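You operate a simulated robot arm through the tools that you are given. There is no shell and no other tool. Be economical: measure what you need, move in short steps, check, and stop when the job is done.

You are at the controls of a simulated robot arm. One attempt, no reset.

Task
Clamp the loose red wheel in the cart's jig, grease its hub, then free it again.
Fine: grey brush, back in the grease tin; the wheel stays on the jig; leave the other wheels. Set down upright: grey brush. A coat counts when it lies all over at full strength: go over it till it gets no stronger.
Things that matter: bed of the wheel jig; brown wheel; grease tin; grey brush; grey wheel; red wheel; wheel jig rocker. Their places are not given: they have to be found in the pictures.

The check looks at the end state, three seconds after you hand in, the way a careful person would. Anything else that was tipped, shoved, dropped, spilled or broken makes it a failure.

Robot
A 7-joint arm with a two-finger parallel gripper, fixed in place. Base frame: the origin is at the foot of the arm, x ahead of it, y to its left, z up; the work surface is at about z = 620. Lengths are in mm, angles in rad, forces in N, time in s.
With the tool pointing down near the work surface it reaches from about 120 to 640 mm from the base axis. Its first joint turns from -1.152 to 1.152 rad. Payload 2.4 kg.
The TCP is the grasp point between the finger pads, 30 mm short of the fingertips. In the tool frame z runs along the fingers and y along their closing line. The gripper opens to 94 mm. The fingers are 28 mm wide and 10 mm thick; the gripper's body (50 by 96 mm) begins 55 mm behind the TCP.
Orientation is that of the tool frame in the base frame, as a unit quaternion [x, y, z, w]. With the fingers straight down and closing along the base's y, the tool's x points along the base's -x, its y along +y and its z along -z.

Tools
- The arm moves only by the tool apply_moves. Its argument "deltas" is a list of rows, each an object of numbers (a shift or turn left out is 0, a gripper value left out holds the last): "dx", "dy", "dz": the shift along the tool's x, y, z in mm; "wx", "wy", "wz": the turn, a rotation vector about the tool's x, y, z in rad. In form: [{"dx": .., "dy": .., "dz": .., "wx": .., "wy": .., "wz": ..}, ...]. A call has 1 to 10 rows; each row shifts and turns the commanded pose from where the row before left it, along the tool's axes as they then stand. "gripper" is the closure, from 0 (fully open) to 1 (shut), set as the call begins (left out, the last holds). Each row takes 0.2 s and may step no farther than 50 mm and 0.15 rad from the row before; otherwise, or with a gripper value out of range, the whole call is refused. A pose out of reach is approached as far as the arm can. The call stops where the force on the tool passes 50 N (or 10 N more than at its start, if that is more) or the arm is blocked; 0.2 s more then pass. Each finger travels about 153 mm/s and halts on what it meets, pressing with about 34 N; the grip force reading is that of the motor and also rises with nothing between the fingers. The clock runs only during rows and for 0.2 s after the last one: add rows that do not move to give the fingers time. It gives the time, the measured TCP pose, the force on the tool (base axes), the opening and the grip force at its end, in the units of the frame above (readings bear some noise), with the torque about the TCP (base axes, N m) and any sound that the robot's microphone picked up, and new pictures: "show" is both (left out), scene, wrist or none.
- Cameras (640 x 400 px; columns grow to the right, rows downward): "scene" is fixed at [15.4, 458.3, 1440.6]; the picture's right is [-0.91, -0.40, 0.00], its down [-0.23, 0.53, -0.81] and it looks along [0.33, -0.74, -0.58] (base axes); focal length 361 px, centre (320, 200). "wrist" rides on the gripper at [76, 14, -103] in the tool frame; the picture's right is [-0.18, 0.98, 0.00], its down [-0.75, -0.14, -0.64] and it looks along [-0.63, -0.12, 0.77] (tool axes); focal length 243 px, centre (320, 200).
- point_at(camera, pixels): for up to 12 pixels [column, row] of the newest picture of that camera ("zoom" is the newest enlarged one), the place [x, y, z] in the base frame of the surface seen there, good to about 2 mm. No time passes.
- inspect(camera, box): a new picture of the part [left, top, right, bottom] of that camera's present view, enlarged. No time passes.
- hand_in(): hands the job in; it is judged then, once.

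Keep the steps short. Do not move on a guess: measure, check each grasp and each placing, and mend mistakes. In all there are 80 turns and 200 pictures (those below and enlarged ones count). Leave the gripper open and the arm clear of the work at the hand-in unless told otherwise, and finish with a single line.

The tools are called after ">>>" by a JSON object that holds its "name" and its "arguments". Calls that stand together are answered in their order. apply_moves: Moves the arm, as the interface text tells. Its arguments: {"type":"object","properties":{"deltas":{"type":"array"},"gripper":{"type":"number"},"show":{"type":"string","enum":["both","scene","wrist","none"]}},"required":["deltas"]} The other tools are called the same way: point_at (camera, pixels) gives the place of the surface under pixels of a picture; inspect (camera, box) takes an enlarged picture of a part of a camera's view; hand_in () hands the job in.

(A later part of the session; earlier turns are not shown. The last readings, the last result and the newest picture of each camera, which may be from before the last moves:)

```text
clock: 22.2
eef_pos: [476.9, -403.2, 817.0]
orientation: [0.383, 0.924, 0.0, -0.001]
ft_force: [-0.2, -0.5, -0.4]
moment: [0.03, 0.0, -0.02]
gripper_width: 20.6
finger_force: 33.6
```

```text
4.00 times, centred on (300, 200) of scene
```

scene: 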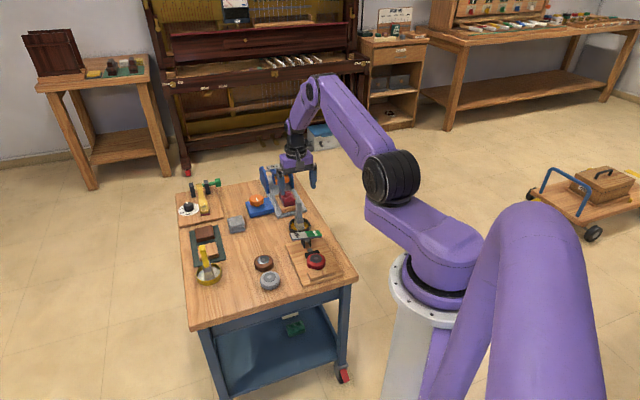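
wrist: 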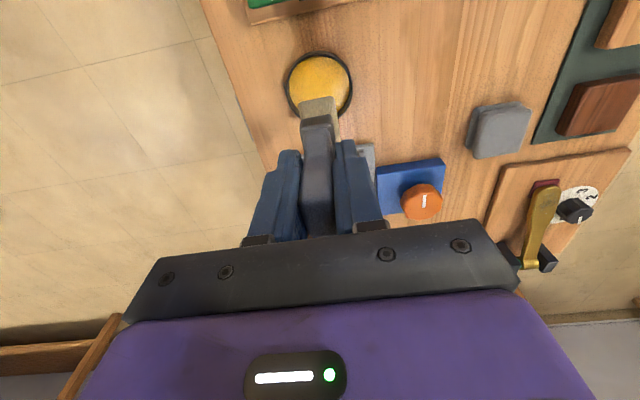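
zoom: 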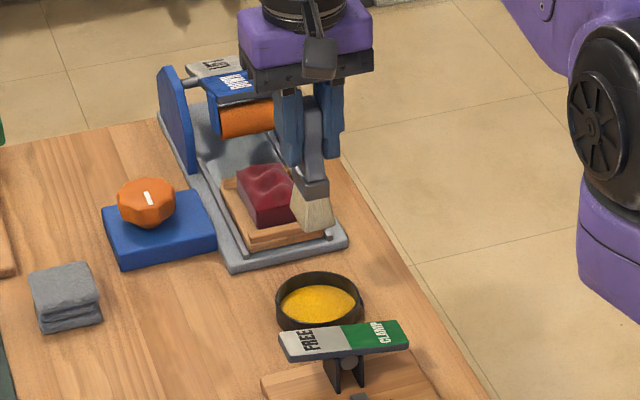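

>>> {"name": "inspect", "arguments": {"camera": "scene", "box": [305, 170, 345, 215]}}

>>> {"name": "inspect", "arguments": {"camera": "scene", "box": [315, 180, 345, 215]}}

>>> {"name": "point_at", "arguments": {"camera": "scene", "pixels": [[326, 206], [332, 206], [324, 203], [328, 203], [328, 196], [328, 200], [330, 207], [323, 200]]}}

```text
8.89 times, centred on (325, 192) of scene
```

zoom: 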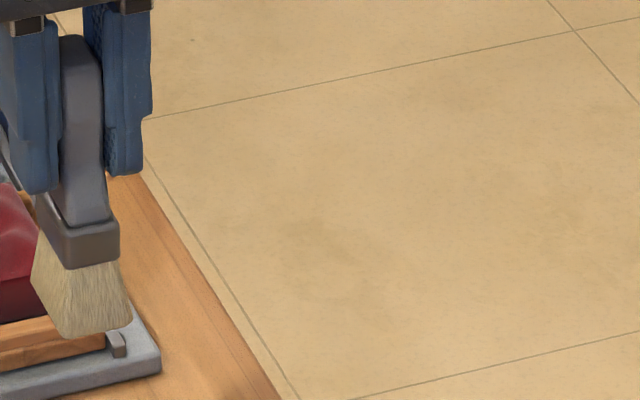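

```text
11.43 times, centred on (330, 198) of scene
```

zoom: 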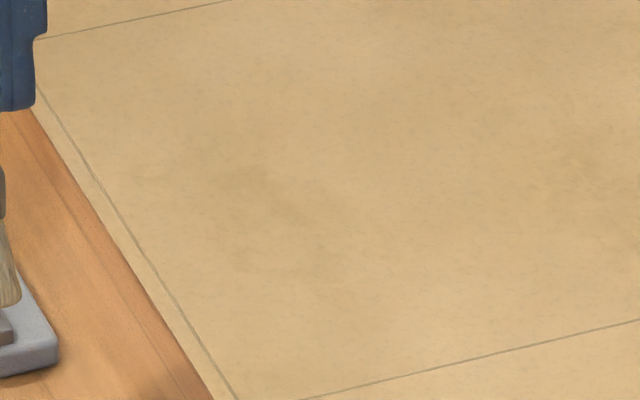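

```text
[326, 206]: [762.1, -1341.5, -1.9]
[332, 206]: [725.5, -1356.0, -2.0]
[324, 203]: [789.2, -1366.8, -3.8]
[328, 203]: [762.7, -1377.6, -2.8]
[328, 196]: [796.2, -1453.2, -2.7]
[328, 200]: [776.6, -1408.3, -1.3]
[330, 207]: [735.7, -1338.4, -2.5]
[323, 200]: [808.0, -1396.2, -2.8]
```

The bristles look pale. I'll measure the bristle tip and the grease surface.

>>> {"name": "point_at", "arguments": {"camera": "scene", "pixels": [[313, 207], [317, 206.5], [312, 206], [314, 204], [310, 202], [314, 198], [330, 226], [328, 230], [333, 223]]}}

>>> {"name": "point_at", "arguments": {"camera": "wrist", "pixels": [[316, 97], [318, 105], [303, 108], [333, 102], [318, 75], [300, 85], [340, 80]]}}

>>> {"name": "inspect", "arguments": {"camera": "wrist", "box": [270, 40, 370, 160]}}

```text
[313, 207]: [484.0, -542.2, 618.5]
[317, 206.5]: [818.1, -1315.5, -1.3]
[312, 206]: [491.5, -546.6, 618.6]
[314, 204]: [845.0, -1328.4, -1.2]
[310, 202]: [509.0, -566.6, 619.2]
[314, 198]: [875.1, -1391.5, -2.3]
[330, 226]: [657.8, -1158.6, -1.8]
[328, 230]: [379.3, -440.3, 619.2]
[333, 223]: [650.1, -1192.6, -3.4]
```

```text
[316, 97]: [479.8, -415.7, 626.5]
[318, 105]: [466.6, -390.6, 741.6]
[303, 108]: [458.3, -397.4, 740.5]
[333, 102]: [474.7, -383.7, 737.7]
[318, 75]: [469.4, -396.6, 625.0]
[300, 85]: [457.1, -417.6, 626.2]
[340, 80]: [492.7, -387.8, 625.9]
```

```text
3.33 times, centred on (320, 100) of wrist
```

zoom: 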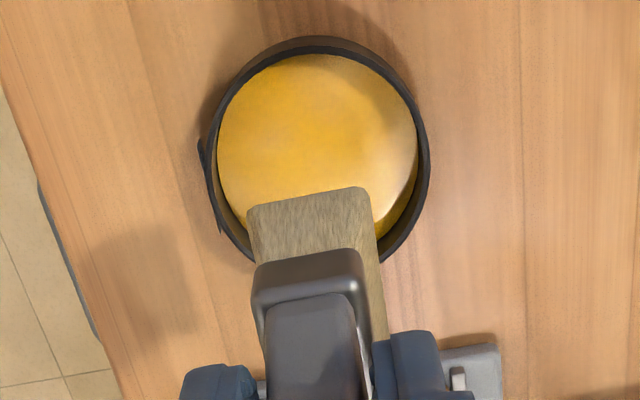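

>>> {"name": "point_at", "arguments": {"camera": "scene", "pixels": [[295, 205], [298, 207], [301, 206], [298, 203], [298, 198], [301, 224], [298, 228], [296, 207]]}}

>>> {"name": "inspect", "arguments": {"camera": "scene", "box": [280, 185, 320, 215]}}

```text
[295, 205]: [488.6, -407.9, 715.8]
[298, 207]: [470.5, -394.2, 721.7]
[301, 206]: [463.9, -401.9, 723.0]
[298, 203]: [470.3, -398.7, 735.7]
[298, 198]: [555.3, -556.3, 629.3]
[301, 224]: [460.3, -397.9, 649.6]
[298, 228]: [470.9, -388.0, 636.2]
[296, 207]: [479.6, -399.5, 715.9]
```

```text
13.33 times, centred on (300, 200) of scene
```

zoom: 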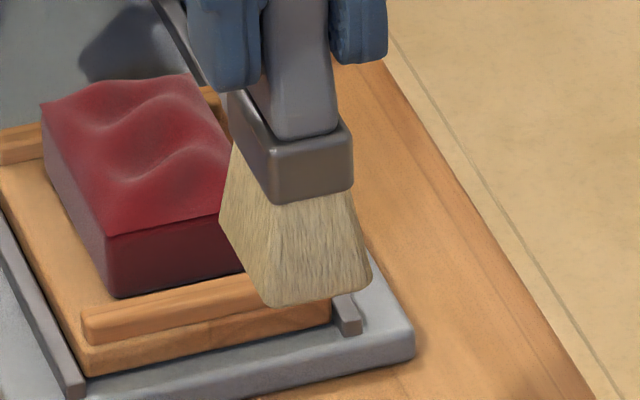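

>>> {"name": "point_at", "arguments": {"camera": "zoom", "pixels": [[275, 300], [335, 295], [365, 275], [300, 240], [240, 258], [310, 180], [320, 298]]}}

```text
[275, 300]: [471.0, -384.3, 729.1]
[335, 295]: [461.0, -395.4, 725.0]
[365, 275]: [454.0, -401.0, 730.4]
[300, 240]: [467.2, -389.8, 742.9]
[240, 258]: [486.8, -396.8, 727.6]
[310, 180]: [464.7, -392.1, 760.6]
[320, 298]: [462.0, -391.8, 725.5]
```

The bristle tip is 93 mm below the TCP, and the footprint is about 26 by 35 mm. In the tin it dipped about 2 mm into the grease, whose surface is at 626. I'll carry it at this height to above the hub (346,-260.6).

>>> {"name": "apply_moves", "arguments": {"deltas": [{"dx": 38.6, "dy": 1.7}, {"dx": 38.6, "dy": 1.7}, {"dx": 38.6, "dy": 1.7}, {"dx": 38.6, "dy": 1.7}, {"dx": 38.6, "dy": 1.7}, {"dz": 25}, {}, {}]}}

>>> {"name": "inspect", "arguments": {"camera": "scene", "box": [280, 220, 360, 285]}}

>>> {"name": "point_at", "arguments": {"camera": "zoom", "pixels": [[300, 240], [268, 255], [330, 245], [300, 270], [262, 275], [345, 265], [300, 225], [260, 195], [350, 190], [300, 195], [240, 250], [280, 215]]}}

```text
clock: 24.0
eef_pos: [346.6, -262.9, 793.2]
orientation: [0.383, 0.924, -0.001, 0.0]
ft_force: [0.3, -0.1, -2.2]
moment: [-0.04, 0.0, -0.01]
gripper_width: 20.4
finger_force: 33.9
```

scene: 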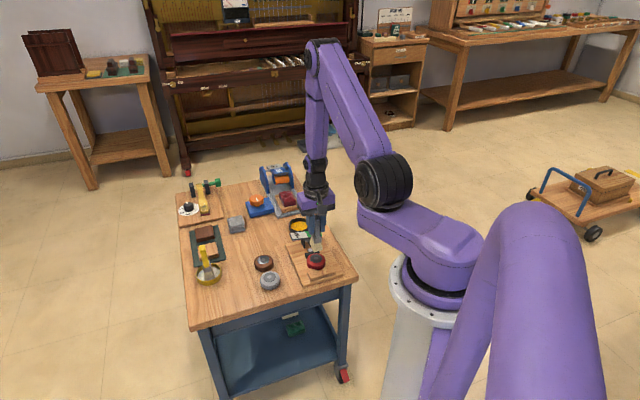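
wrist: 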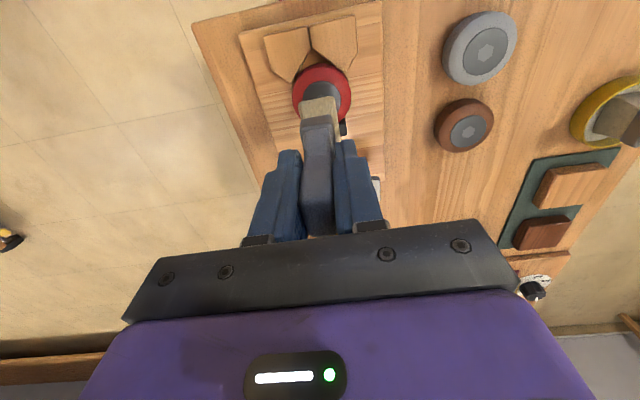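

```text
6.15 times, centred on (320, 252) of scene
```

zoom: 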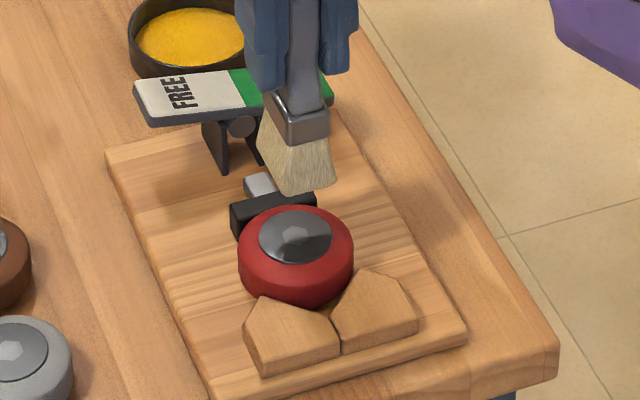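

```text
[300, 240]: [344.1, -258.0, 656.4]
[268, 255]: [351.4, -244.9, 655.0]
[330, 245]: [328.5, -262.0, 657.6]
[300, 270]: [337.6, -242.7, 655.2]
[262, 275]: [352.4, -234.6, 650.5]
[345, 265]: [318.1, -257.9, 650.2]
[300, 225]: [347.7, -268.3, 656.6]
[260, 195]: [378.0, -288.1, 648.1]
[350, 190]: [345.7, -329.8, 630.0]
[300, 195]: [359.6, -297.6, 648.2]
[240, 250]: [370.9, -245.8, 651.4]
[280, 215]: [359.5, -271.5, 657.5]
```

Hub centre ≈ (345.5,-260), top z ≈657, and the pad touches the wheel. I'll lower the bristles onto the hub gently.

>>> {"name": "apply_moves", "arguments": {"deltas": [{"dx": 2.8, "dy": 2, "dz": 20}, {"dz": 17}, {"dz": 4}, {"dz": 2}, {"dz": 1}, {}], "show": "wrist"}}

>>> {"name": "inspect", "arguments": {"camera": "scene", "box": [280, 220, 360, 285]}}

```text
clock: 25.4
eef_pos: [346.0, -260.5, 748.2]
orientation: [0.382, 0.924, 0.0, 0.001]
ft_force: [-3.4, -1.9, 32.9]
moment: [-0.17, 0.17, 0.02]
gripper_width: 20.8
finger_force: 33.8
```

wrist: 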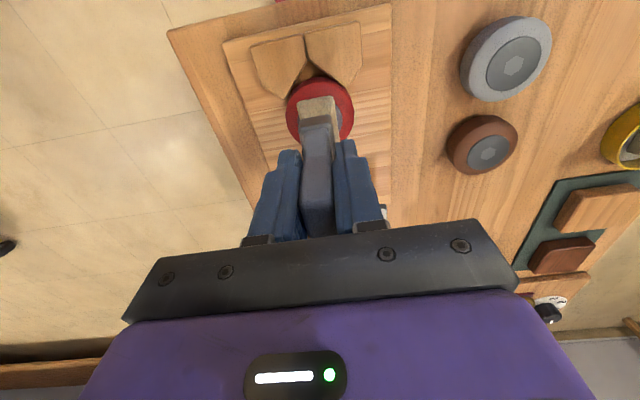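

```text
6.15 times, centred on (320, 252) of scene
```

zoom: 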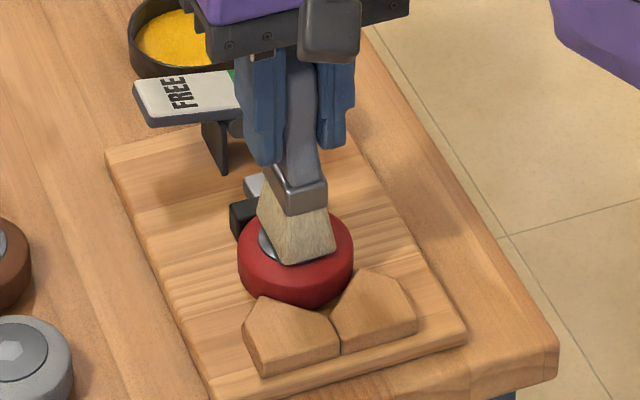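

33 N is more than wanted. I'll ease off 1.2 mm and make small strokes across the hub.

>>> {"name": "apply_moves", "arguments": {"deltas": [{"dz": -1.2}, {"dy": 7}, {"dx": -7}, {"dx": -6}, {"dy": -7}, {"dy": -7}, {"dx": 7}, {"dx": 6}, {"dy": 7}, {}], "show": "none"}}

>>> {"name": "apply_moves", "arguments": {"deltas": [{"dz": -15}, {"dz": -20}, {"dx": -30}, {}], "show": "wrist"}}

>>> {"name": "inspect", "arguments": {"camera": "scene", "box": [290, 225, 350, 280]}}

```text
clock: 27.6
eef_pos: [346.2, -257.9, 749.2]
orientation: [0.382, 0.924, 0.0, -0.001]
ft_force: [0.2, 1.2, -0.2]
moment: [-0.01, 0.02, 0.0]
gripper_width: 20.7
finger_force: 34.3
```

```text
clock: 28.6
eef_pos: [367.0, -280.4, 785.1]
orientation: [0.382, 0.924, 0.0, -0.002]
ft_force: [-1.0, 0.0, -1.4]
moment: [0.02, 0.01, 0.0]
gripper_width: 20.7
finger_force: 34.4
```

wrist: 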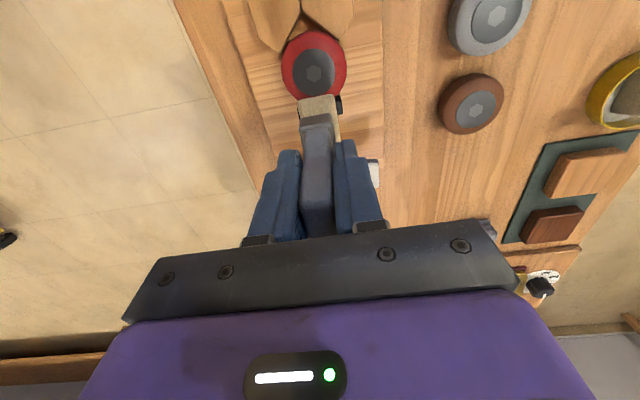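

```text
7.27 times, centred on (320, 252) of scene
```

zoom: 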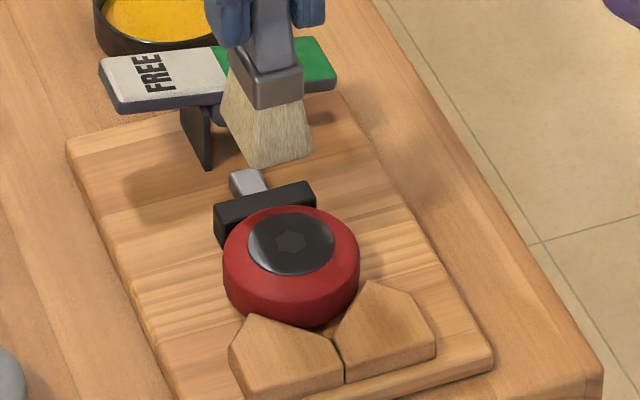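

No grease on the hub, so the brush needs loading. I'll go back up and over the tin to dip and stir it.

>>> {"name": "apply_moves", "arguments": {"deltas": [{"dz": -32}, {"dx": -40.5, "dy": -2.7}, {"dx": -40.5, "dy": -2.7}, {"dx": -40.5, "dy": -2.7}, {"dx": -43.5, "dy": -2.1}, {"dz": 30}, {}, {}], "show": "both"}}

>>> {"name": "inspect", "arguments": {"camera": "wrist", "box": [270, 40, 370, 160]}}

>>> {"name": "inspect", "arguments": {"camera": "scene", "box": [270, 190, 330, 240]}}

```text
clock: 30.4
eef_pos: [476.0, -404.0, 787.0]
orientation: [0.383, 0.924, 0.0, -0.001]
ft_force: [0.9, -0.6, -0.7]
moment: [0.04, 0.03, 0.0]
gripper_width: 20.7
finger_force: 34.4
```

scene: 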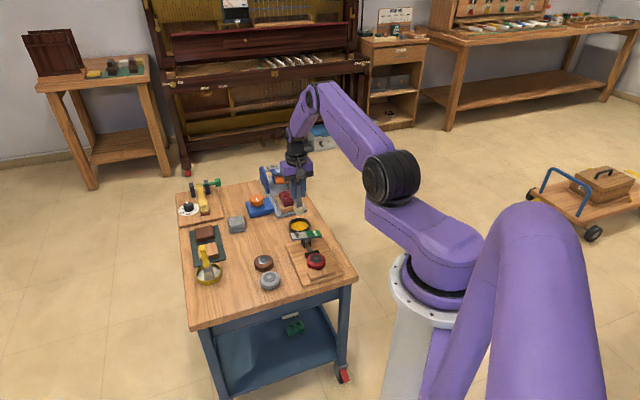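
wrist: 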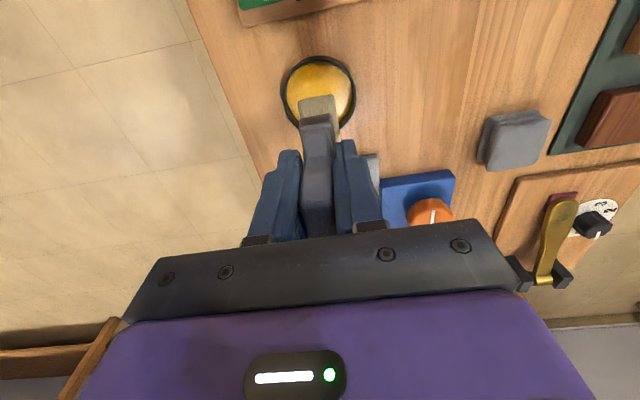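

```text
3.33 times, centred on (320, 100) of wrist
```

zoom: 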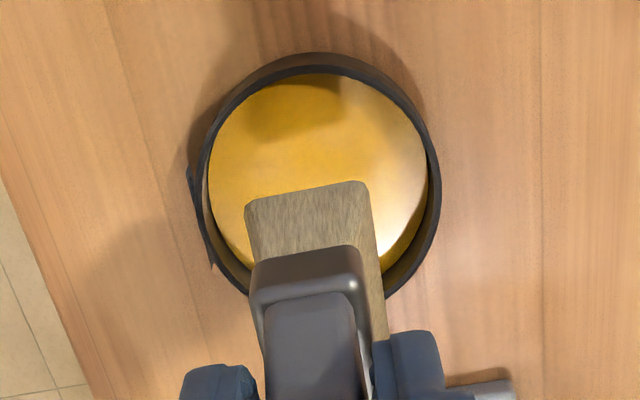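

```text
8.00 times, centred on (300, 215) of scene
```

zoom: 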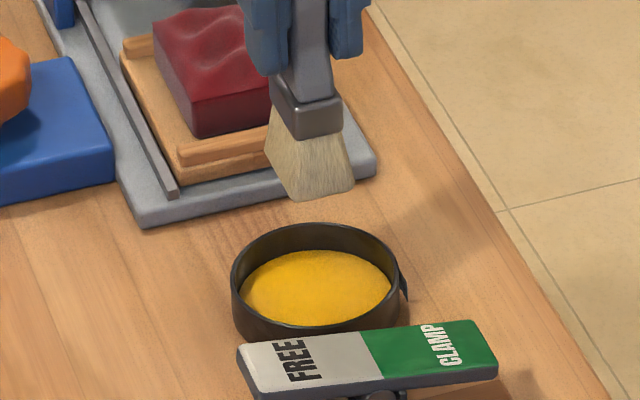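

>>> {"name": "point_at", "arguments": {"camera": "zoom", "pixels": [[234, 272], [398, 268], [320, 226], [316, 318], [315, 290], [250, 290], [385, 285], [320, 255], [316, 322], [322, 192], [290, 193], [350, 182]]}}

```text
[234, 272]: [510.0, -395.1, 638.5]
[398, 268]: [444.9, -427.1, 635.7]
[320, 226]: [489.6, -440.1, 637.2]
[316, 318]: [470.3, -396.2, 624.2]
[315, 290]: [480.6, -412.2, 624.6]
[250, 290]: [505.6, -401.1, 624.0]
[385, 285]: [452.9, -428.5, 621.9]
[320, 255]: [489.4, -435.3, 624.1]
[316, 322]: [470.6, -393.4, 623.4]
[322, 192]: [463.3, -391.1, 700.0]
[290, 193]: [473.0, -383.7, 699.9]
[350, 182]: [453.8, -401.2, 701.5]
```

The brush slid about 4 mm up in the grip; its tip is now about 88 mm below the TCP. Tin centre is (477.5,-410) and the grease is at 624. I'll dip to just touching and watch the force.

>>> {"name": "apply_moves", "arguments": {"deltas": [{"dx": -3, "dy": -1, "dz": 30}, {"dz": 30}, {"dz": 10}, {"dz": 2}, {"dz": 2}, {}], "show": "none"}}

>>> {"name": "inspect", "arguments": {"camera": "scene", "box": [270, 190, 330, 240]}}

```text
clock: 31.8
eef_pos: [479.7, -407.4, 713.2]
orientation: [0.383, 0.924, 0.0, 0.002]
ft_force: [-2.3, 1.6, 31.8]
moment: [-0.21, -0.18, -0.01]
gripper_width: 20.7
finger_force: 34.2
```

```text
8.00 times, centred on (300, 215) of scene
```

zoom: 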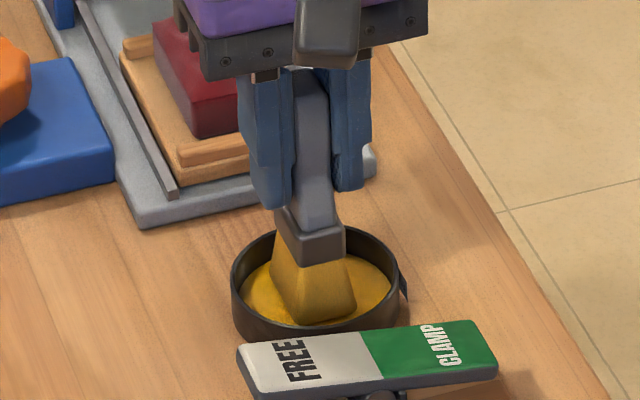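

Contact at 32 N, and the bristles have turned yellow, so the brush is loaded. I'll lift straight up.

>>> {"name": "apply_moves", "arguments": {"deltas": [{"dz": -5}, {"dz": -20}, {"dz": -30}, {"dz": -40}, {}, {}], "show": "wrist"}}

>>> {"name": "inspect", "arguments": {"camera": "scene", "box": [270, 180, 330, 230]}}

>>> {"name": "point_at", "arguments": {"camera": "zoom", "pixels": [[322, 205], [290, 205], [310, 205], [310, 200], [345, 195], [315, 190], [310, 180], [310, 170], [310, 160]]}}

```text
clock: 33.2
eef_pos: [479.2, -408.7, 807.2]
orientation: [0.382, 0.924, 0.001, -0.001]
ft_force: [1.2, 0.1, -0.8]
moment: [-0.01, 0.0, 0.02]
gripper_width: 20.6
finger_force: 33.8
```

wrist: 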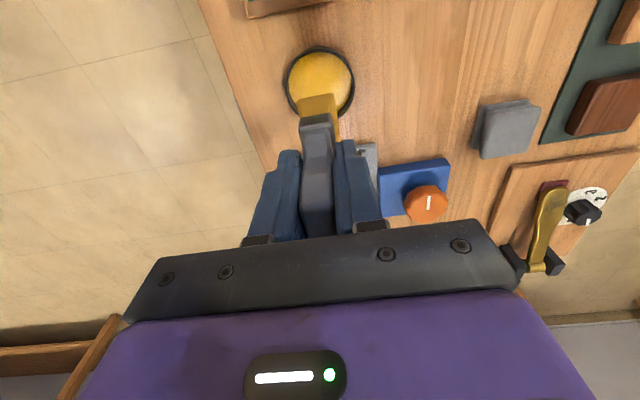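

```text
8.00 times, centred on (300, 205) of scene
```

zoom: 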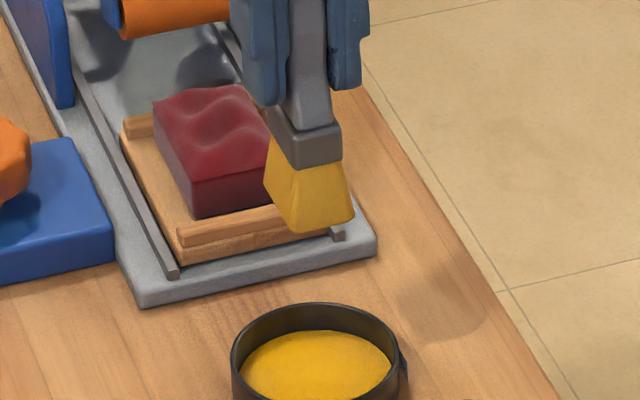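

```text
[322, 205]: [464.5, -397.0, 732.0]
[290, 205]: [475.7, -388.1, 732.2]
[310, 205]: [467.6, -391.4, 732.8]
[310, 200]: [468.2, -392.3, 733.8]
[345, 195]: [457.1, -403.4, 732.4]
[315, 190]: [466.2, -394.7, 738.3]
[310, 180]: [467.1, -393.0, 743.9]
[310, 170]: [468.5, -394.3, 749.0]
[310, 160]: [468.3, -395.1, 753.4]
```

The brush is loaded, with its tip about 89 mm below the TCP. I'll carry it to the hub again and lower to just above.

>>> {"name": "apply_moves", "arguments": {"deltas": [{"dx": 39, "dy": 2.1}, {"dx": 39, "dy": 2.1}, {"dx": 39, "dy": 2.1}, {"dx": 39, "dy": 2.1}, {"dx": 39, "dy": 2.1}, {}, {"dz": 30}, {"dz": 25}, {}], "show": "none"}}

>>> {"name": "inspect", "arguments": {"camera": "scene", "box": [290, 225, 350, 280]}}

```text
clock: 35.2
eef_pos: [347.3, -261.5, 752.1]
orientation: [0.383, 0.924, 0.0, -0.002]
ft_force: [-0.1, -0.9, -0.5]
moment: [0.0, 0.0, -0.03]
gripper_width: 20.7
finger_force: 33.9
```

```text
7.27 times, centred on (320, 252) of scene
```

zoom: 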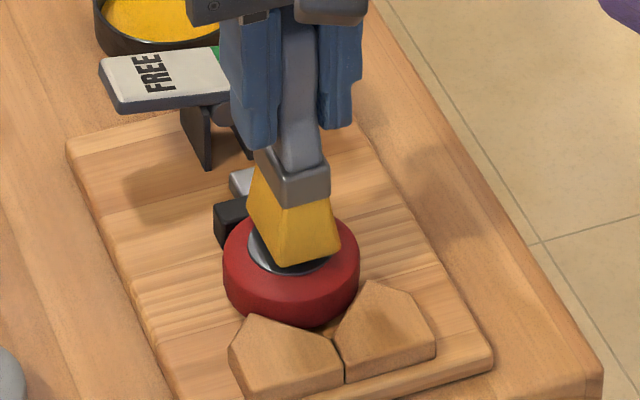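

The brush hovers over the hub, slightly toward the CLAMP side. I'll shift 3 mm toward +v and lower in 1 mm steps to a light contact.

>>> {"name": "apply_moves", "arguments": {"deltas": [{"dy": 3, "dz": 1}, {"dz": 1}, {"dz": 1}, {}], "show": "none"}}

```text
clock: 36.2
eef_pos: [349.6, -260.3, 749.8]
orientation: [0.383, 0.924, 0.0, -0.001]
ft_force: [-0.4, -0.1, -0.6]
moment: [0.02, -0.03, -0.05]
gripper_width: 20.3
finger_force: 34.5
```

>>> {"name": "apply_moves", "arguments": {"deltas": [{"dz": 1}, {"dz": 1}, {}], "show": "none"}}

>>> {"name": "inspect", "arguments": {"camera": "scene", "box": [290, 225, 350, 280]}}

```text
clock: 37.0
eef_pos: [348.9, -259.8, 747.0]
orientation: [0.383, 0.924, 0.0, -0.002]
ft_force: [0.5, -0.3, -0.8]
moment: [0.01, -0.02, -0.01]
gripper_width: 20.7
finger_force: 34.2
```

```text
7.27 times, centred on (320, 252) of scene
```

zoom: 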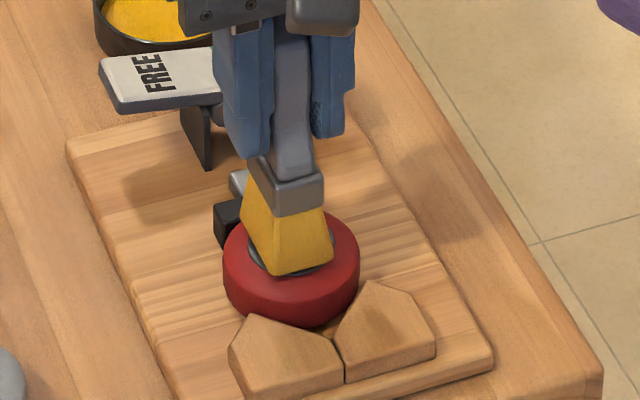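

Still no contact force. One more mm at a time, shifting 3 mm back to stay within the hub.

>>> {"name": "apply_moves", "arguments": {"deltas": [{"dx": -3, "dz": 1}, {"dz": 1}, {}], "show": "none"}}

```text
clock: 37.8
eef_pos: [351.5, -261.7, 746.7]
orientation: [0.383, 0.924, 0.0, 0.0]
ft_force: [-2.4, 1.2, 27.7]
moment: [0.17, 0.32, 0.01]
gripper_width: 20.8
finger_force: 34.4
```

Contact at 28 N. I'll ease off 0.5 mm and stroke across the hub.

>>> {"name": "apply_moves", "arguments": {"deltas": [{"dz": -0.5}, {"dx": -5}, {"dx": -5}, {"dy": -5}, {"dx": 5}, {"dx": 5}, {"dx": 3}, {"dy": -4}, {"dx": -6}, {"dx": -6}], "show": "none"}}

>>> {"name": "inspect", "arguments": {"camera": "scene", "box": [290, 225, 350, 280]}}

```text
clock: 40.0
eef_pos: [352.5, -274.2, 746.5]
orientation: [0.383, 0.924, 0.0, -0.001]
ft_force: [0.3, -0.3, -1.1]
moment: [0.01, -0.03, -0.02]
gripper_width: 20.6
finger_force: 33.9
```

```text
7.27 times, centred on (320, 252) of scene
```

zoom: 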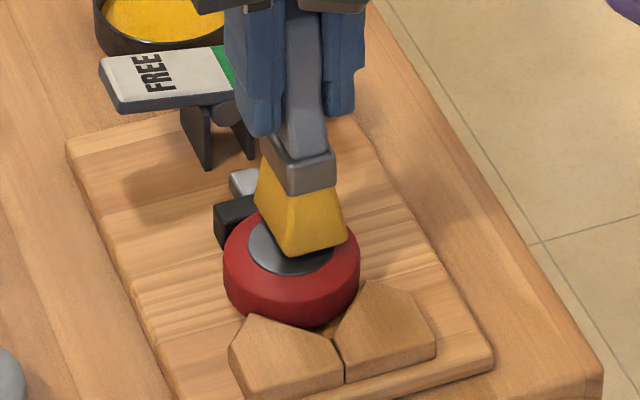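

No coat yet, because contact was lost when I eased off. I'll return over the hub, lower slightly and stroke while keeping light pressure.

>>> {"name": "apply_moves", "arguments": {"deltas": [{"dx": 4, "dy": 4}, {"dz": 0.5}, {"dx": 4}, {"dx": 4}, {}], "show": "none"}}

>>> {"name": "apply_moves", "arguments": {"deltas": [{"dz": 0.5}, {"dy": 2}, {"dy": 2}, {}], "show": "none"}}

```text
clock: 41.2
eef_pos: [346.6, -264.8, 745.7]
orientation: [0.383, 0.924, 0.0, 0.0]
ft_force: [2.8, -2.9, 4.7]
moment: [-0.28, -0.24, -0.01]
gripper_width: 20.7
finger_force: 34.2
```

```text
clock: 42.2
eef_pos: [349.1, -260.4, 744.9]
orientation: [0.384, 0.923, 0.0, 0.0]
ft_force: [-6.5, -10.7, 22.4]
moment: [-0.95, 0.37, -0.11]
gripper_width: 21.0
finger_force: 34.3
```

Good contact now at about 22 N. I'll stroke at this height.

>>> {"name": "apply_moves", "arguments": {"deltas": [{"dx": -4}, {"dx": -4}, {"dy": -4}, {"dx": 4}, {"dx": 4}, {"dx": 2}, {"dy": -4}, {"dx": -5}, {"dx": -5}, {"dy": 4}], "show": "none"}}

>>> {"name": "inspect", "arguments": {"camera": "scene", "box": [290, 225, 350, 280]}}

```text
clock: 44.4
eef_pos: [350.4, -268.7, 746.2]
orientation: [0.382, 0.924, 0.001, -0.001]
ft_force: [0.5, 0.0, -1.5]
moment: [0.03, -0.01, 0.01]
gripper_width: 20.7
finger_force: 34.1
```

```text
7.27 times, centred on (320, 252) of scene
```

zoom: 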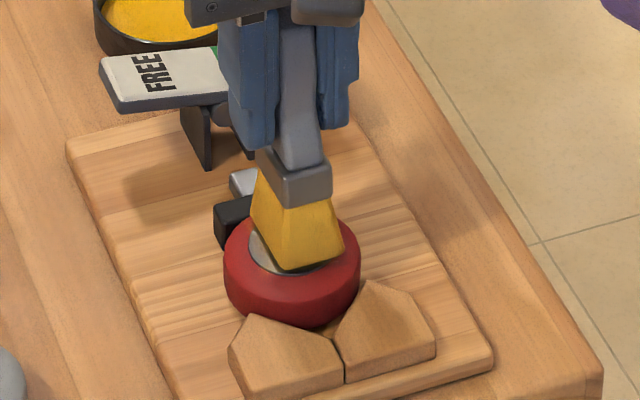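

The hub seems a shade lighter. I'll lift and move back to see the coat.

>>> {"name": "apply_moves", "arguments": {"deltas": [{"dz": -20}, {"dx": -25}, {"dx": -20}, {}], "show": "none"}}

>>> {"name": "inspect", "arguments": {"camera": "scene", "box": [300, 240, 335, 270]}}

>>> {"name": "inspect", "arguments": {"camera": "wrist", "box": [260, 20, 380, 120]}}

```text
clock: 45.4
eef_pos: [384.2, -299.6, 764.9]
orientation: [0.382, 0.924, 0.0, -0.001]
ft_force: [0.4, -0.1, -0.3]
moment: [0.02, 0.0, -0.02]
gripper_width: 20.9
finger_force: 34.3
```

```text
13.33 times, centred on (318, 255) of scene
```

zoom: 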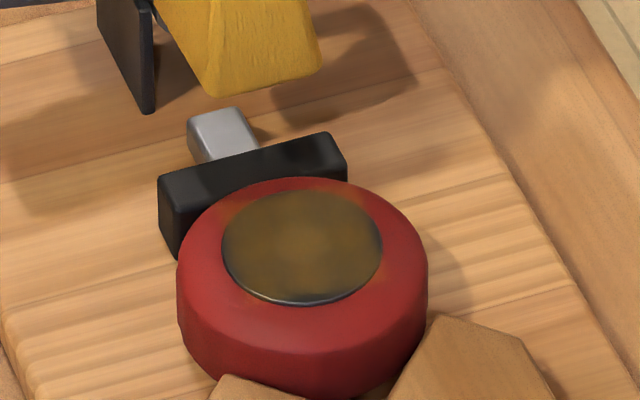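

```text
4.00 times, centred on (320, 70) of wrist
```

zoom: 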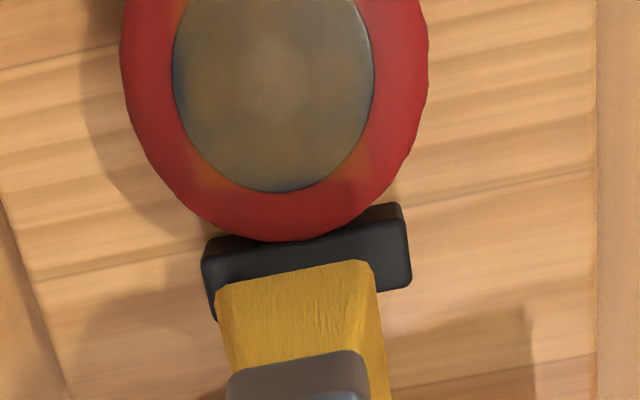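

A partial, even-ish coat, weaker at the V-side edge, with a touch on the tyre at the pad side. I'll go back on with strokes kept further forward and smaller.

>>> {"name": "apply_moves", "arguments": {"deltas": [{"dx": 25}, {"dx": 27}, {}, {"dz": 15}, {"dz": 4}, {"dz": 1.3}, {}], "show": "none"}}

>>> {"name": "apply_moves", "arguments": {"deltas": [{"dx": 2}, {"dx": 2}, {"dy": 3}, {"dx": -2}, {"dx": -2}, {"dy": -3}, {"dy": -3}, {"dx": 2}, {"dx": 2}, {"dy": 3}], "show": "none"}}

```text
clock: 47.0
eef_pos: [346.1, -263.4, 744.4]
orientation: [0.382, 0.924, 0.001, 0.0]
ft_force: [0.5, 0.4, -0.3]
moment: [-0.03, 0.0, -0.01]
gripper_width: 20.9
finger_force: 34.2
```

```text
clock: 49.2
eef_pos: [343.1, -261.1, 744.6]
orientation: [0.382, 0.924, 0.001, -0.001]
ft_force: [0.0, -0.9, -0.3]
moment: [0.01, -0.01, 0.0]
gripper_width: 20.7
finger_force: 34.7
```

No force, so it isn't touching. I'll go lower 0.7 mm at a time.

>>> {"name": "apply_moves", "arguments": {"deltas": [{"dz": 0.7}, {}], "show": "none"}}

>>> {"name": "apply_moves", "arguments": {"deltas": [{"dz": 0.7}, {}], "show": "none"}}

```text
clock: 49.8
eef_pos: [343.6, -260.9, 744.5]
orientation: [0.382, 0.924, 0.0, -0.002]
ft_force: [-2.5, 0.3, 14.8]
moment: [-0.01, 0.08, -0.01]
gripper_width: 20.4
finger_force: 33.8
```

```text
clock: 50.4
eef_pos: [343.6, -261.6, 744.0]
orientation: [0.383, 0.924, 0.0, 0.0]
ft_force: [-3.6, 2.4, 32.9]
moment: [0.1, 0.0, 0.01]
gripper_width: 20.7
finger_force: 33.9
```

33 N contact. Stroking.

>>> {"name": "apply_moves", "arguments": {"deltas": [{"dy": 3}, {"dy": 3}, {"dx": -3}, {"dx": -3}, {"dy": -3}, {"dy": -4}, {"dx": 3}, {"dx": 3}, {"dy": 3}, {"dx": -2}], "show": "none"}}

>>> {"name": "apply_moves", "arguments": {"deltas": [{"dz": 0.6}, {"dy": 2}, {"dy": 2}, {"dx": -3}, {"dy": -3}, {"dy": -3}, {"dx": 4}, {"dy": 3}, {"dy": 2}, {}], "show": "none"}}

>>> {"name": "inspect", "arguments": {"camera": "scene", "box": [300, 235, 335, 270]}}

```text
clock: 52.6
eef_pos: [347.6, -260.4, 744.7]
orientation: [0.382, 0.924, 0.001, 0.0]
ft_force: [0.6, 0.1, -1.2]
moment: [0.02, 0.03, 0.0]
gripper_width: 20.8
finger_force: 34.4
```

```text
clock: 54.8
eef_pos: [348.2, -257.7, 743.2]
orientation: [0.383, 0.924, 0.0, -0.002]
ft_force: [-3.0, -5.2, 6.7]
moment: [-0.43, 0.23, -0.06]
gripper_width: 20.7
finger_force: 33.6
```

```text
11.43 times, centred on (318, 252) of scene
```

zoom: 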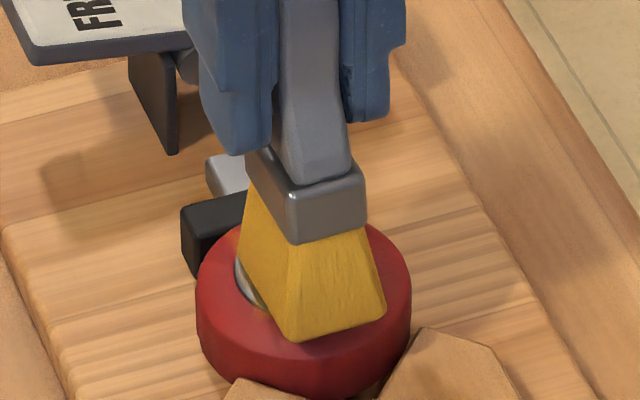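

>>> {"name": "apply_moves", "arguments": {"deltas": [{"dz": -20}, {"dx": -27}, {"dx": -27}, {}], "show": "none"}}

>>> {"name": "inspect", "arguments": {"camera": "scene", "box": [300, 240, 335, 270]}}

>>> {"name": "inspect", "arguments": {"camera": "wrist", "box": [260, 0, 380, 100]}}

```text
clock: 55.8
eef_pos: [386.2, -296.3, 764.3]
orientation: [0.383, 0.924, 0.001, -0.001]
ft_force: [-0.6, 0.5, -1.3]
moment: [0.01, -0.02, 0.02]
gripper_width: 20.7
finger_force: 34.1
```

```text
13.33 times, centred on (318, 255) of scene
```

zoom: 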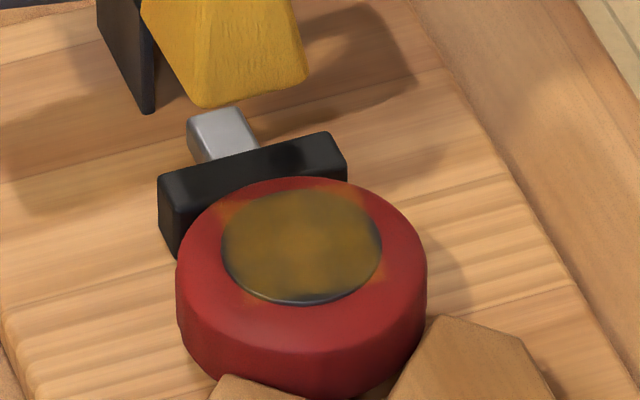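

```text
4.00 times, centred on (320, 50) of wrist
```

zoom: 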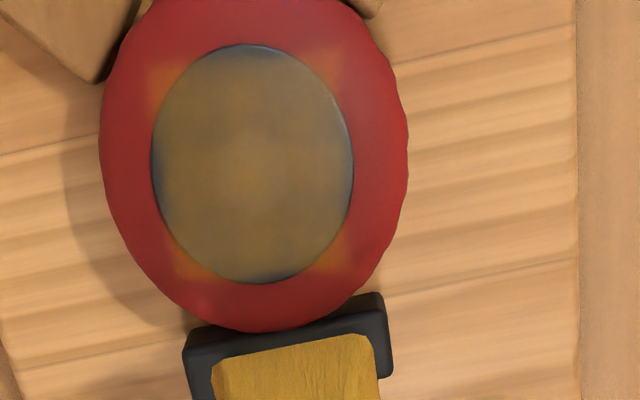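

The coat covers the hub except thin edges at the four extremes. I'll go back, centred, and do plus-shaped strokes reaching those edges.

>>> {"name": "apply_moves", "arguments": {"deltas": [{"dx": 26}, {"dx": 25.5, "dy": -3}, {}, {"dz": 15}, {"dz": 5}, {"dz": 0.6}, {}], "show": "none"}}

```text
clock: 57.4
eef_pos: [349.2, -262.3, 743.3]
orientation: [0.383, 0.924, 0.0, 0.0]
ft_force: [-2.3, 2.9, 23.5]
moment: [0.04, 0.01, 0.02]
gripper_width: 20.8
finger_force: 33.7
```

23.5 N. Strokes along v, then along u.

>>> {"name": "apply_moves", "arguments": {"deltas": [{"dy": 3.5}, {"dy": 3.5}, {"dy": -3.5}, {"dy": -3.5}, {"dz": 0.4}, {"dy": -3.5}, {"dy": -3.5}, {"dy": 3.5}, {"dy": 3.5}, {}], "show": "none"}}

>>> {"name": "apply_moves", "arguments": {"deltas": [{"dz": 0.5}, {"dx": 3}, {"dx": 4}, {"dx": -3.5}, {"dx": -3.5}, {"dz": 0.3}, {"dx": -3}, {"dx": -4}, {"dx": 3.5}, {"dx": 3.5}], "show": "none"}}

>>> {"name": "apply_moves", "arguments": {"deltas": [{"dz": -20}, {"dx": -27}, {"dx": -27}, {}], "show": "none"}}

>>> {"name": "inspect", "arguments": {"camera": "scene", "box": [300, 240, 335, 270]}}

>>> {"name": "inspect", "arguments": {"camera": "wrist", "box": [260, 0, 380, 100]}}

```text
clock: 59.6
eef_pos: [348.1, -261.5, 742.7]
orientation: [0.382, 0.924, 0.0, 0.0]
ft_force: [-0.8, -0.7, 0.7]
moment: [-0.11, 0.01, -0.05]
gripper_width: 20.7
finger_force: 34.4
```

```text
clock: 61.8
eef_pos: [347.7, -261.5, 741.0]
orientation: [0.382, 0.924, 0.001, -0.001]
ft_force: [0.2, 1.3, -1.0]
moment: [-0.01, -0.04, 0.01]
gripper_width: 20.7
finger_force: 34.3
```

```text
clock: 62.8
eef_pos: [385.9, -300.2, 761.1]
orientation: [0.382, 0.924, 0.001, 0.0]
ft_force: [-0.9, 0.0, -0.4]
moment: [0.03, -0.02, -0.01]
gripper_width: 21.1
finger_force: 33.5
```

```text
13.33 times, centred on (318, 255) of scene
```

zoom: 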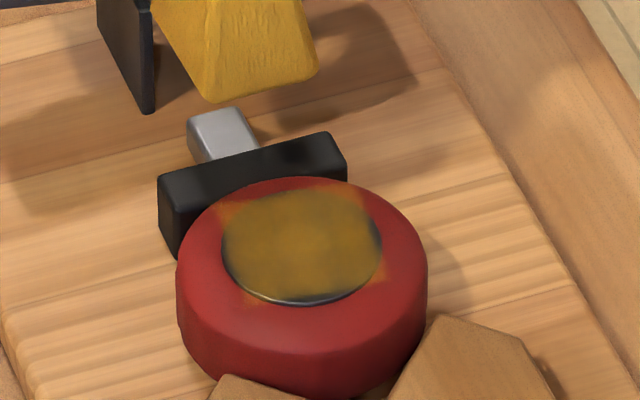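

```text
4.00 times, centred on (320, 50) of wrist
```

zoom: 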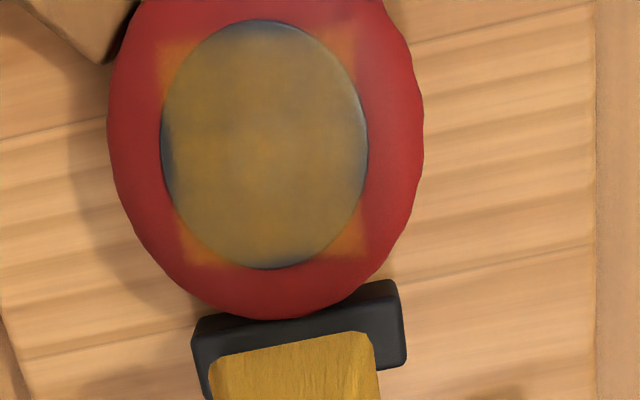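

The coat is growing stronger within a square patch on the hub. I'll continue over the same area.

>>> {"name": "apply_moves", "arguments": {"deltas": [{"dx": 27}, {"dx": 26}, {}, {"dz": 15}, {"dz": 5}, {"dz": 0.6}, {}], "show": "none"}}

```text
clock: 64.4
eef_pos: [348.4, -263.4, 740.8]
orientation: [0.383, 0.924, -0.001, 0.0]
ft_force: [-2.6, 2.0, 15.9]
moment: [0.01, 0.02, 0.01]
gripper_width: 20.7
finger_force: 34.0
```

16 N: light contact. Raster strokes over the patch.

>>> {"name": "apply_moves", "arguments": {"deltas": [{"dy": 4}, {"dx": 3}, {"dx": 3}, {"dy": -4}, {"dy": -4}, {"dz": 0.3, "dx": -3}, {"dx": -3}, {"dx": -3}, {"dy": 4}, {"dy": 4}], "show": "none"}}

>>> {"name": "apply_moves", "arguments": {"deltas": [{"dz": 0.5}, {"dy": -4}, {"dy": -4}, {"dx": 4}, {"dy": 4}, {"dz": 0.3, "dy": 4}, {"dx": 4}, {"dy": -4}, {"dy": -4}, {"dx": -3, "dy": 4}], "show": "none"}}

>>> {"name": "apply_moves", "arguments": {"deltas": [{"dz": 0.5}, {"dy": -3}, {"dx": 3}, {"dy": 5}, {"dx": -4}, {"dx": -3, "dz": 0.3}, {"dy": -4}, {"dx": 4}, {"dy": 2}, {}], "show": "none"}}

>>> {"name": "apply_moves", "arguments": {"deltas": [{"dz": -20}, {"dx": -27}, {"dx": -27}, {}], "show": "none"}}

>>> {"name": "inspect", "arguments": {"camera": "scene", "box": [300, 240, 335, 270]}}

>>> {"name": "inspect", "arguments": {"camera": "wrist", "box": [260, 0, 380, 100]}}

```text
clock: 66.6
eef_pos: [352.4, -262.1, 741.5]
orientation: [0.383, 0.924, 0.0, -0.001]
ft_force: [0.1, -0.3, -0.5]
moment: [-0.01, 0.01, -0.02]
gripper_width: 20.7
finger_force: 34.0
```

```text
clock: 68.8
eef_pos: [345.9, -259.8, 738.2]
orientation: [0.383, 0.924, 0.001, -0.002]
ft_force: [4.5, 3.7, 24.1]
moment: [0.07, -0.48, -0.01]
gripper_width: 20.7
finger_force: 34.2
```

```text
clock: 70.2
eef_pos: [347.2, -260.2, 739.3]
orientation: [0.383, 0.924, 0.003, -0.007]
ft_force: [-4.2, 1.6, 17.9]
moment: [-0.04, 0.2, -0.04]
gripper_width: 20.7
finger_force: 34.0
stopped in row 7: the force on the tool passed its limit at 54 N (the readings are from after the stop); the commanded pose is now the measured one
```

```text
clock: 71.2
eef_pos: [386.3, -300.4, 757.0]
orientation: [0.384, 0.923, 0.003, -0.006]
ft_force: [-0.8, 0.0, -0.6]
moment: [0.05, -0.03, 0.03]
gripper_width: 20.4
finger_force: 33.6
```

```text
13.33 times, centred on (318, 255) of scene
```

zoom: 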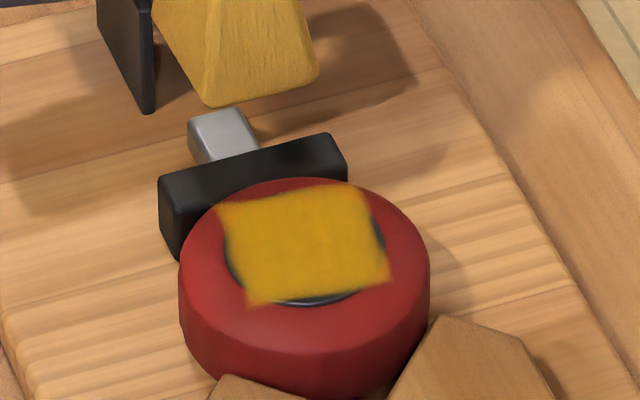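

```text
4.00 times, centred on (320, 50) of wrist
```

zoom: 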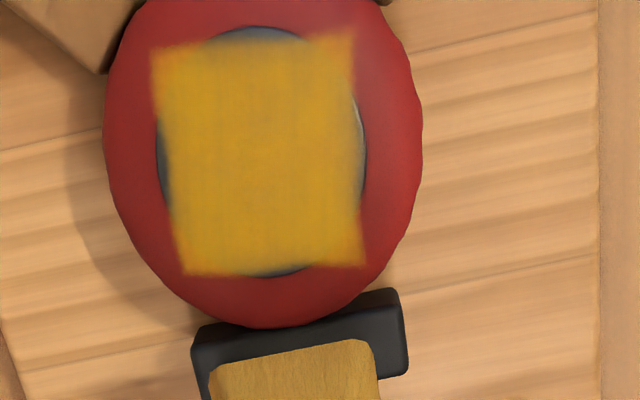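

The coat is now a strong yellow square on the hub. One more light pass, to check that it grows no stronger.

>>> {"name": "apply_moves", "arguments": {"deltas": [{"dx": 27}, {"dx": 26}, {}, {"dz": 15}, {"dz": 3}, {"dz": 0.7}, {}], "show": "none"}}

```text
clock: 72.8
eef_pos: [348.3, -260.6, 738.5]
orientation: [0.384, 0.923, 0.002, -0.006]
ft_force: [-0.3, 1.0, -0.9]
moment: [0.02, 0.01, -0.03]
gripper_width: 20.7
finger_force: 34.0
```

>>> {"name": "apply_moves", "arguments": {"deltas": [{"dz": 0.7}, {"dz": 0.6}, {}], "show": "none"}}

```text
clock: 73.6
eef_pos: [348.2, -261.0, 738.7]
orientation: [0.384, 0.923, 0.003, -0.006]
ft_force: [-2.5, 3.5, 26.9]
moment: [0.11, 0.06, -0.03]
gripper_width: 20.8
finger_force: 33.8
```

27 N. Raster again.

>>> {"name": "apply_moves", "arguments": {"deltas": [{"dy": 4}, {"dx": 3}, {"dx": 3}, {"dy": -4}, {"dy": -4}, {"dx": -4}, {"dx": -4}, {"dy": 4}, {"dx": 2}, {}], "show": "none"}}

>>> {"name": "apply_moves", "arguments": {"deltas": [{"dz": 0.5}, {"dy": 3}, {"dx": 3}, {"dy": -3}, {"dy": -3}, {"dx": -3}, {"dx": -3}, {"dy": 3}, {"dx": 3}, {}], "show": "none"}}

>>> {"name": "apply_moves", "arguments": {"deltas": [{"dz": -20}, {"dx": -27}, {"dx": -27}, {}], "show": "none"}}

>>> {"name": "inspect", "arguments": {"camera": "scene", "box": [300, 240, 335, 270]}}

>>> {"name": "inspect", "arguments": {"camera": "wrist", "box": [260, 0, 380, 100]}}

```text
clock: 75.1
eef_pos: [344.0, -259.1, 739.1]
orientation: [0.379, 0.925, 0.004, -0.01]
ft_force: [6.4, 8.7, 13.8]
moment: [0.56, -0.42, 0.11]
gripper_width: 21.0
finger_force: 33.6
stopped in row 7: the force on the tool passed its limit at 53 N (the readings are from after the stop); the commanded pose is now the measured one
```

```text
clock: 76.7
eef_pos: [342.9, -260.5, 738.9]
orientation: [0.378, 0.926, 0.006, -0.013]
ft_force: [5.3, 8.3, 12.1]
moment: [0.56, -0.54, 0.1]
gripper_width: 21.1
finger_force: 33.8
stopped in row 8: the force on the tool passed its limit at 51 N (the readings are from after the stop); the commanded pose is now the measured one
```

```text
clock: 77.7
eef_pos: [381.8, -299.7, 757.2]
orientation: [0.38, 0.925, 0.006, -0.014]
ft_force: [0.9, 0.2, -1.1]
moment: [0.01, -0.01, 0.03]
gripper_width: 20.9
finger_force: 33.3
```

```text
13.33 times, centred on (318, 255) of scene
```

zoom: 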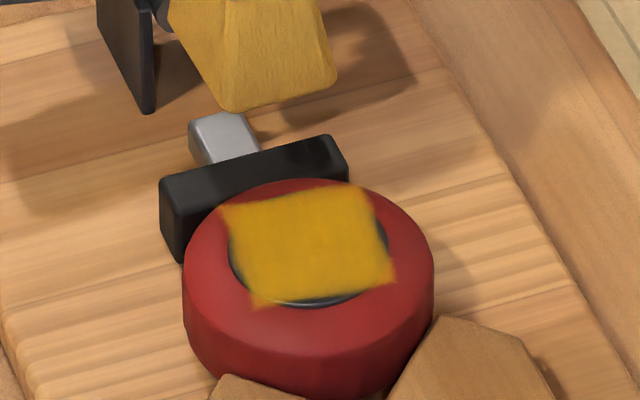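

```text
4.00 times, centred on (320, 50) of wrist
```

zoom: 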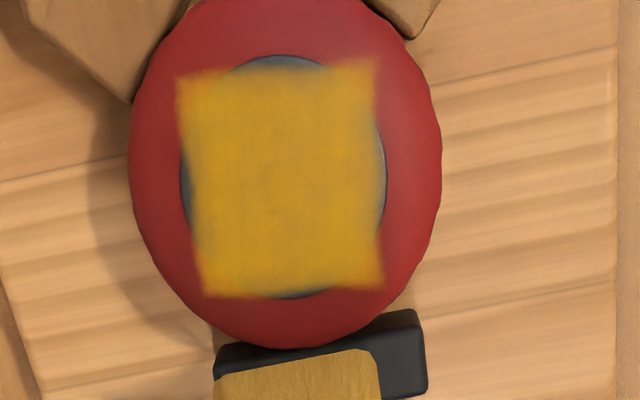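

The coat looks even and about the same as before. The tool picked up a 0.03 rad lean from the stops, so I'll correct that, then make one last light pass to confirm.

>>> {"name": "apply_moves", "arguments": {"deltas": [{"wy": -0.03}, {"dx": 26}, {"dx": 24.5, "dy": 2.5}, {}, {"dz": 14}, {"dz": 3}, {}], "show": "none"}}

>>> {"name": "apply_moves", "arguments": {"deltas": [{"dz": 0.7}, {}], "show": "none"}}

```text
clock: 79.3
eef_pos: [348.4, -264.2, 739.5]
orientation: [0.38, 0.925, -0.001, 0.001]
ft_force: [-1.1, -0.2, 0.1]
moment: [0.02, 0.0, -0.02]
gripper_width: 21.1
finger_force: 34.2
```

```text
clock: 79.9
eef_pos: [346.9, -262.9, 738.7]
orientation: [0.38, 0.925, 0.0, 0.001]
ft_force: [-0.7, 0.1, -0.9]
moment: [0.03, 0.03, 0.0]
gripper_width: 21.0
finger_force: 34.6
```

>>> {"name": "apply_moves", "arguments": {"deltas": [{"dz": 0.7}, {"dz": 0.4}, {}], "show": "none"}}

```text
clock: 80.7
eef_pos: [347.7, -262.8, 738.7]
orientation: [0.38, 0.925, 0.0, 0.002]
ft_force: [-0.7, 2.9, 31.1]
moment: [0.14, -0.11, 0.02]
gripper_width: 20.6
finger_force: 33.5
```

Contact at 31 N. Small raster, then lift and compare.

>>> {"name": "apply_moves", "arguments": {"deltas": [{"dz": -0.3, "dy": 3}, {"dx": 3}, {"dy": -3}, {"dy": -3}, {"dx": -3}, {"dx": -3}, {"dy": 3}, {"dy": 3}, {"dx": 3}, {"dy": -3}], "show": "none"}}

>>> {"name": "apply_moves", "arguments": {"deltas": [{"dz": 0.4}, {"dy": 3}, {"dx": 4}, {"dy": -3}, {"dy": -3}, {"dx": -4}, {"dx": -3}, {"dy": 3}, {"dx": 3}, {}], "show": "none"}}

>>> {"name": "apply_moves", "arguments": {"deltas": [{"dz": -20}, {"dx": -27}, {"dx": -27}, {}], "show": "none"}}

>>> {"name": "inspect", "arguments": {"camera": "scene", "box": [300, 240, 335, 270]}}

>>> {"name": "inspect", "arguments": {"camera": "wrist", "box": [260, 0, 380, 100]}}

```text
clock: 82.9
eef_pos: [347.4, -262.2, 738.4]
orientation: [0.38, 0.925, 0.0, 0.002]
ft_force: [-7.8, 2.5, 21.5]
moment: [0.13, 0.47, -0.02]
gripper_width: 20.8
finger_force: 34.2
```

```text
clock: 85.1
eef_pos: [345.8, -263.4, 736.9]
orientation: [0.382, 0.924, 0.0, 0.001]
ft_force: [-14.5, 0.5, 25.7]
moment: [-0.01, 1.02, -0.08]
gripper_width: 20.4
finger_force: 33.6
```

```text
clock: 86.1
eef_pos: [385.1, -302.3, 759.1]
orientation: [0.38, 0.925, 0.0, 0.001]
ft_force: [-0.6, -0.5, -0.5]
moment: [-0.04, 0.01, 0.02]
gripper_width: 20.8
finger_force: 33.8
```

```text
13.33 times, centred on (318, 255) of scene
```

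zoom: 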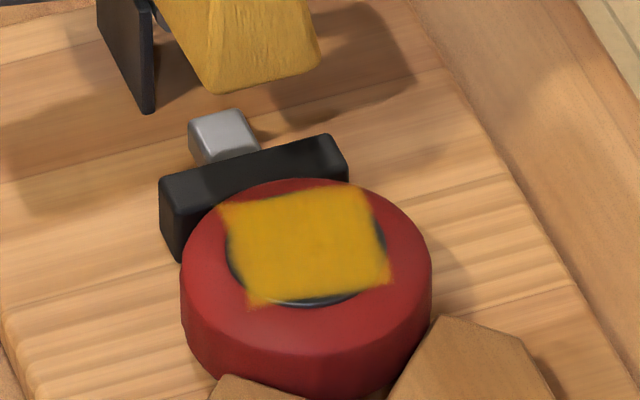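

```text
4.00 times, centred on (320, 50) of wrist
```

zoom: 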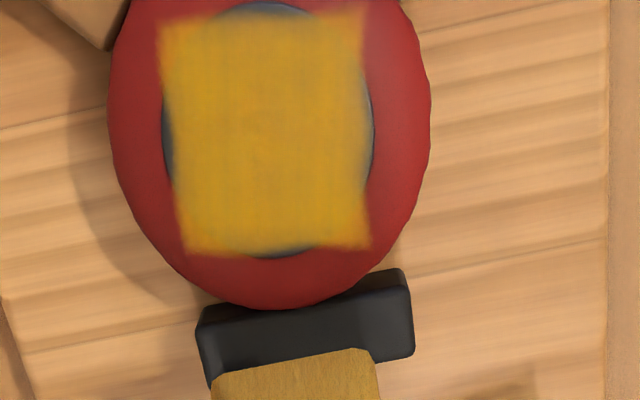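

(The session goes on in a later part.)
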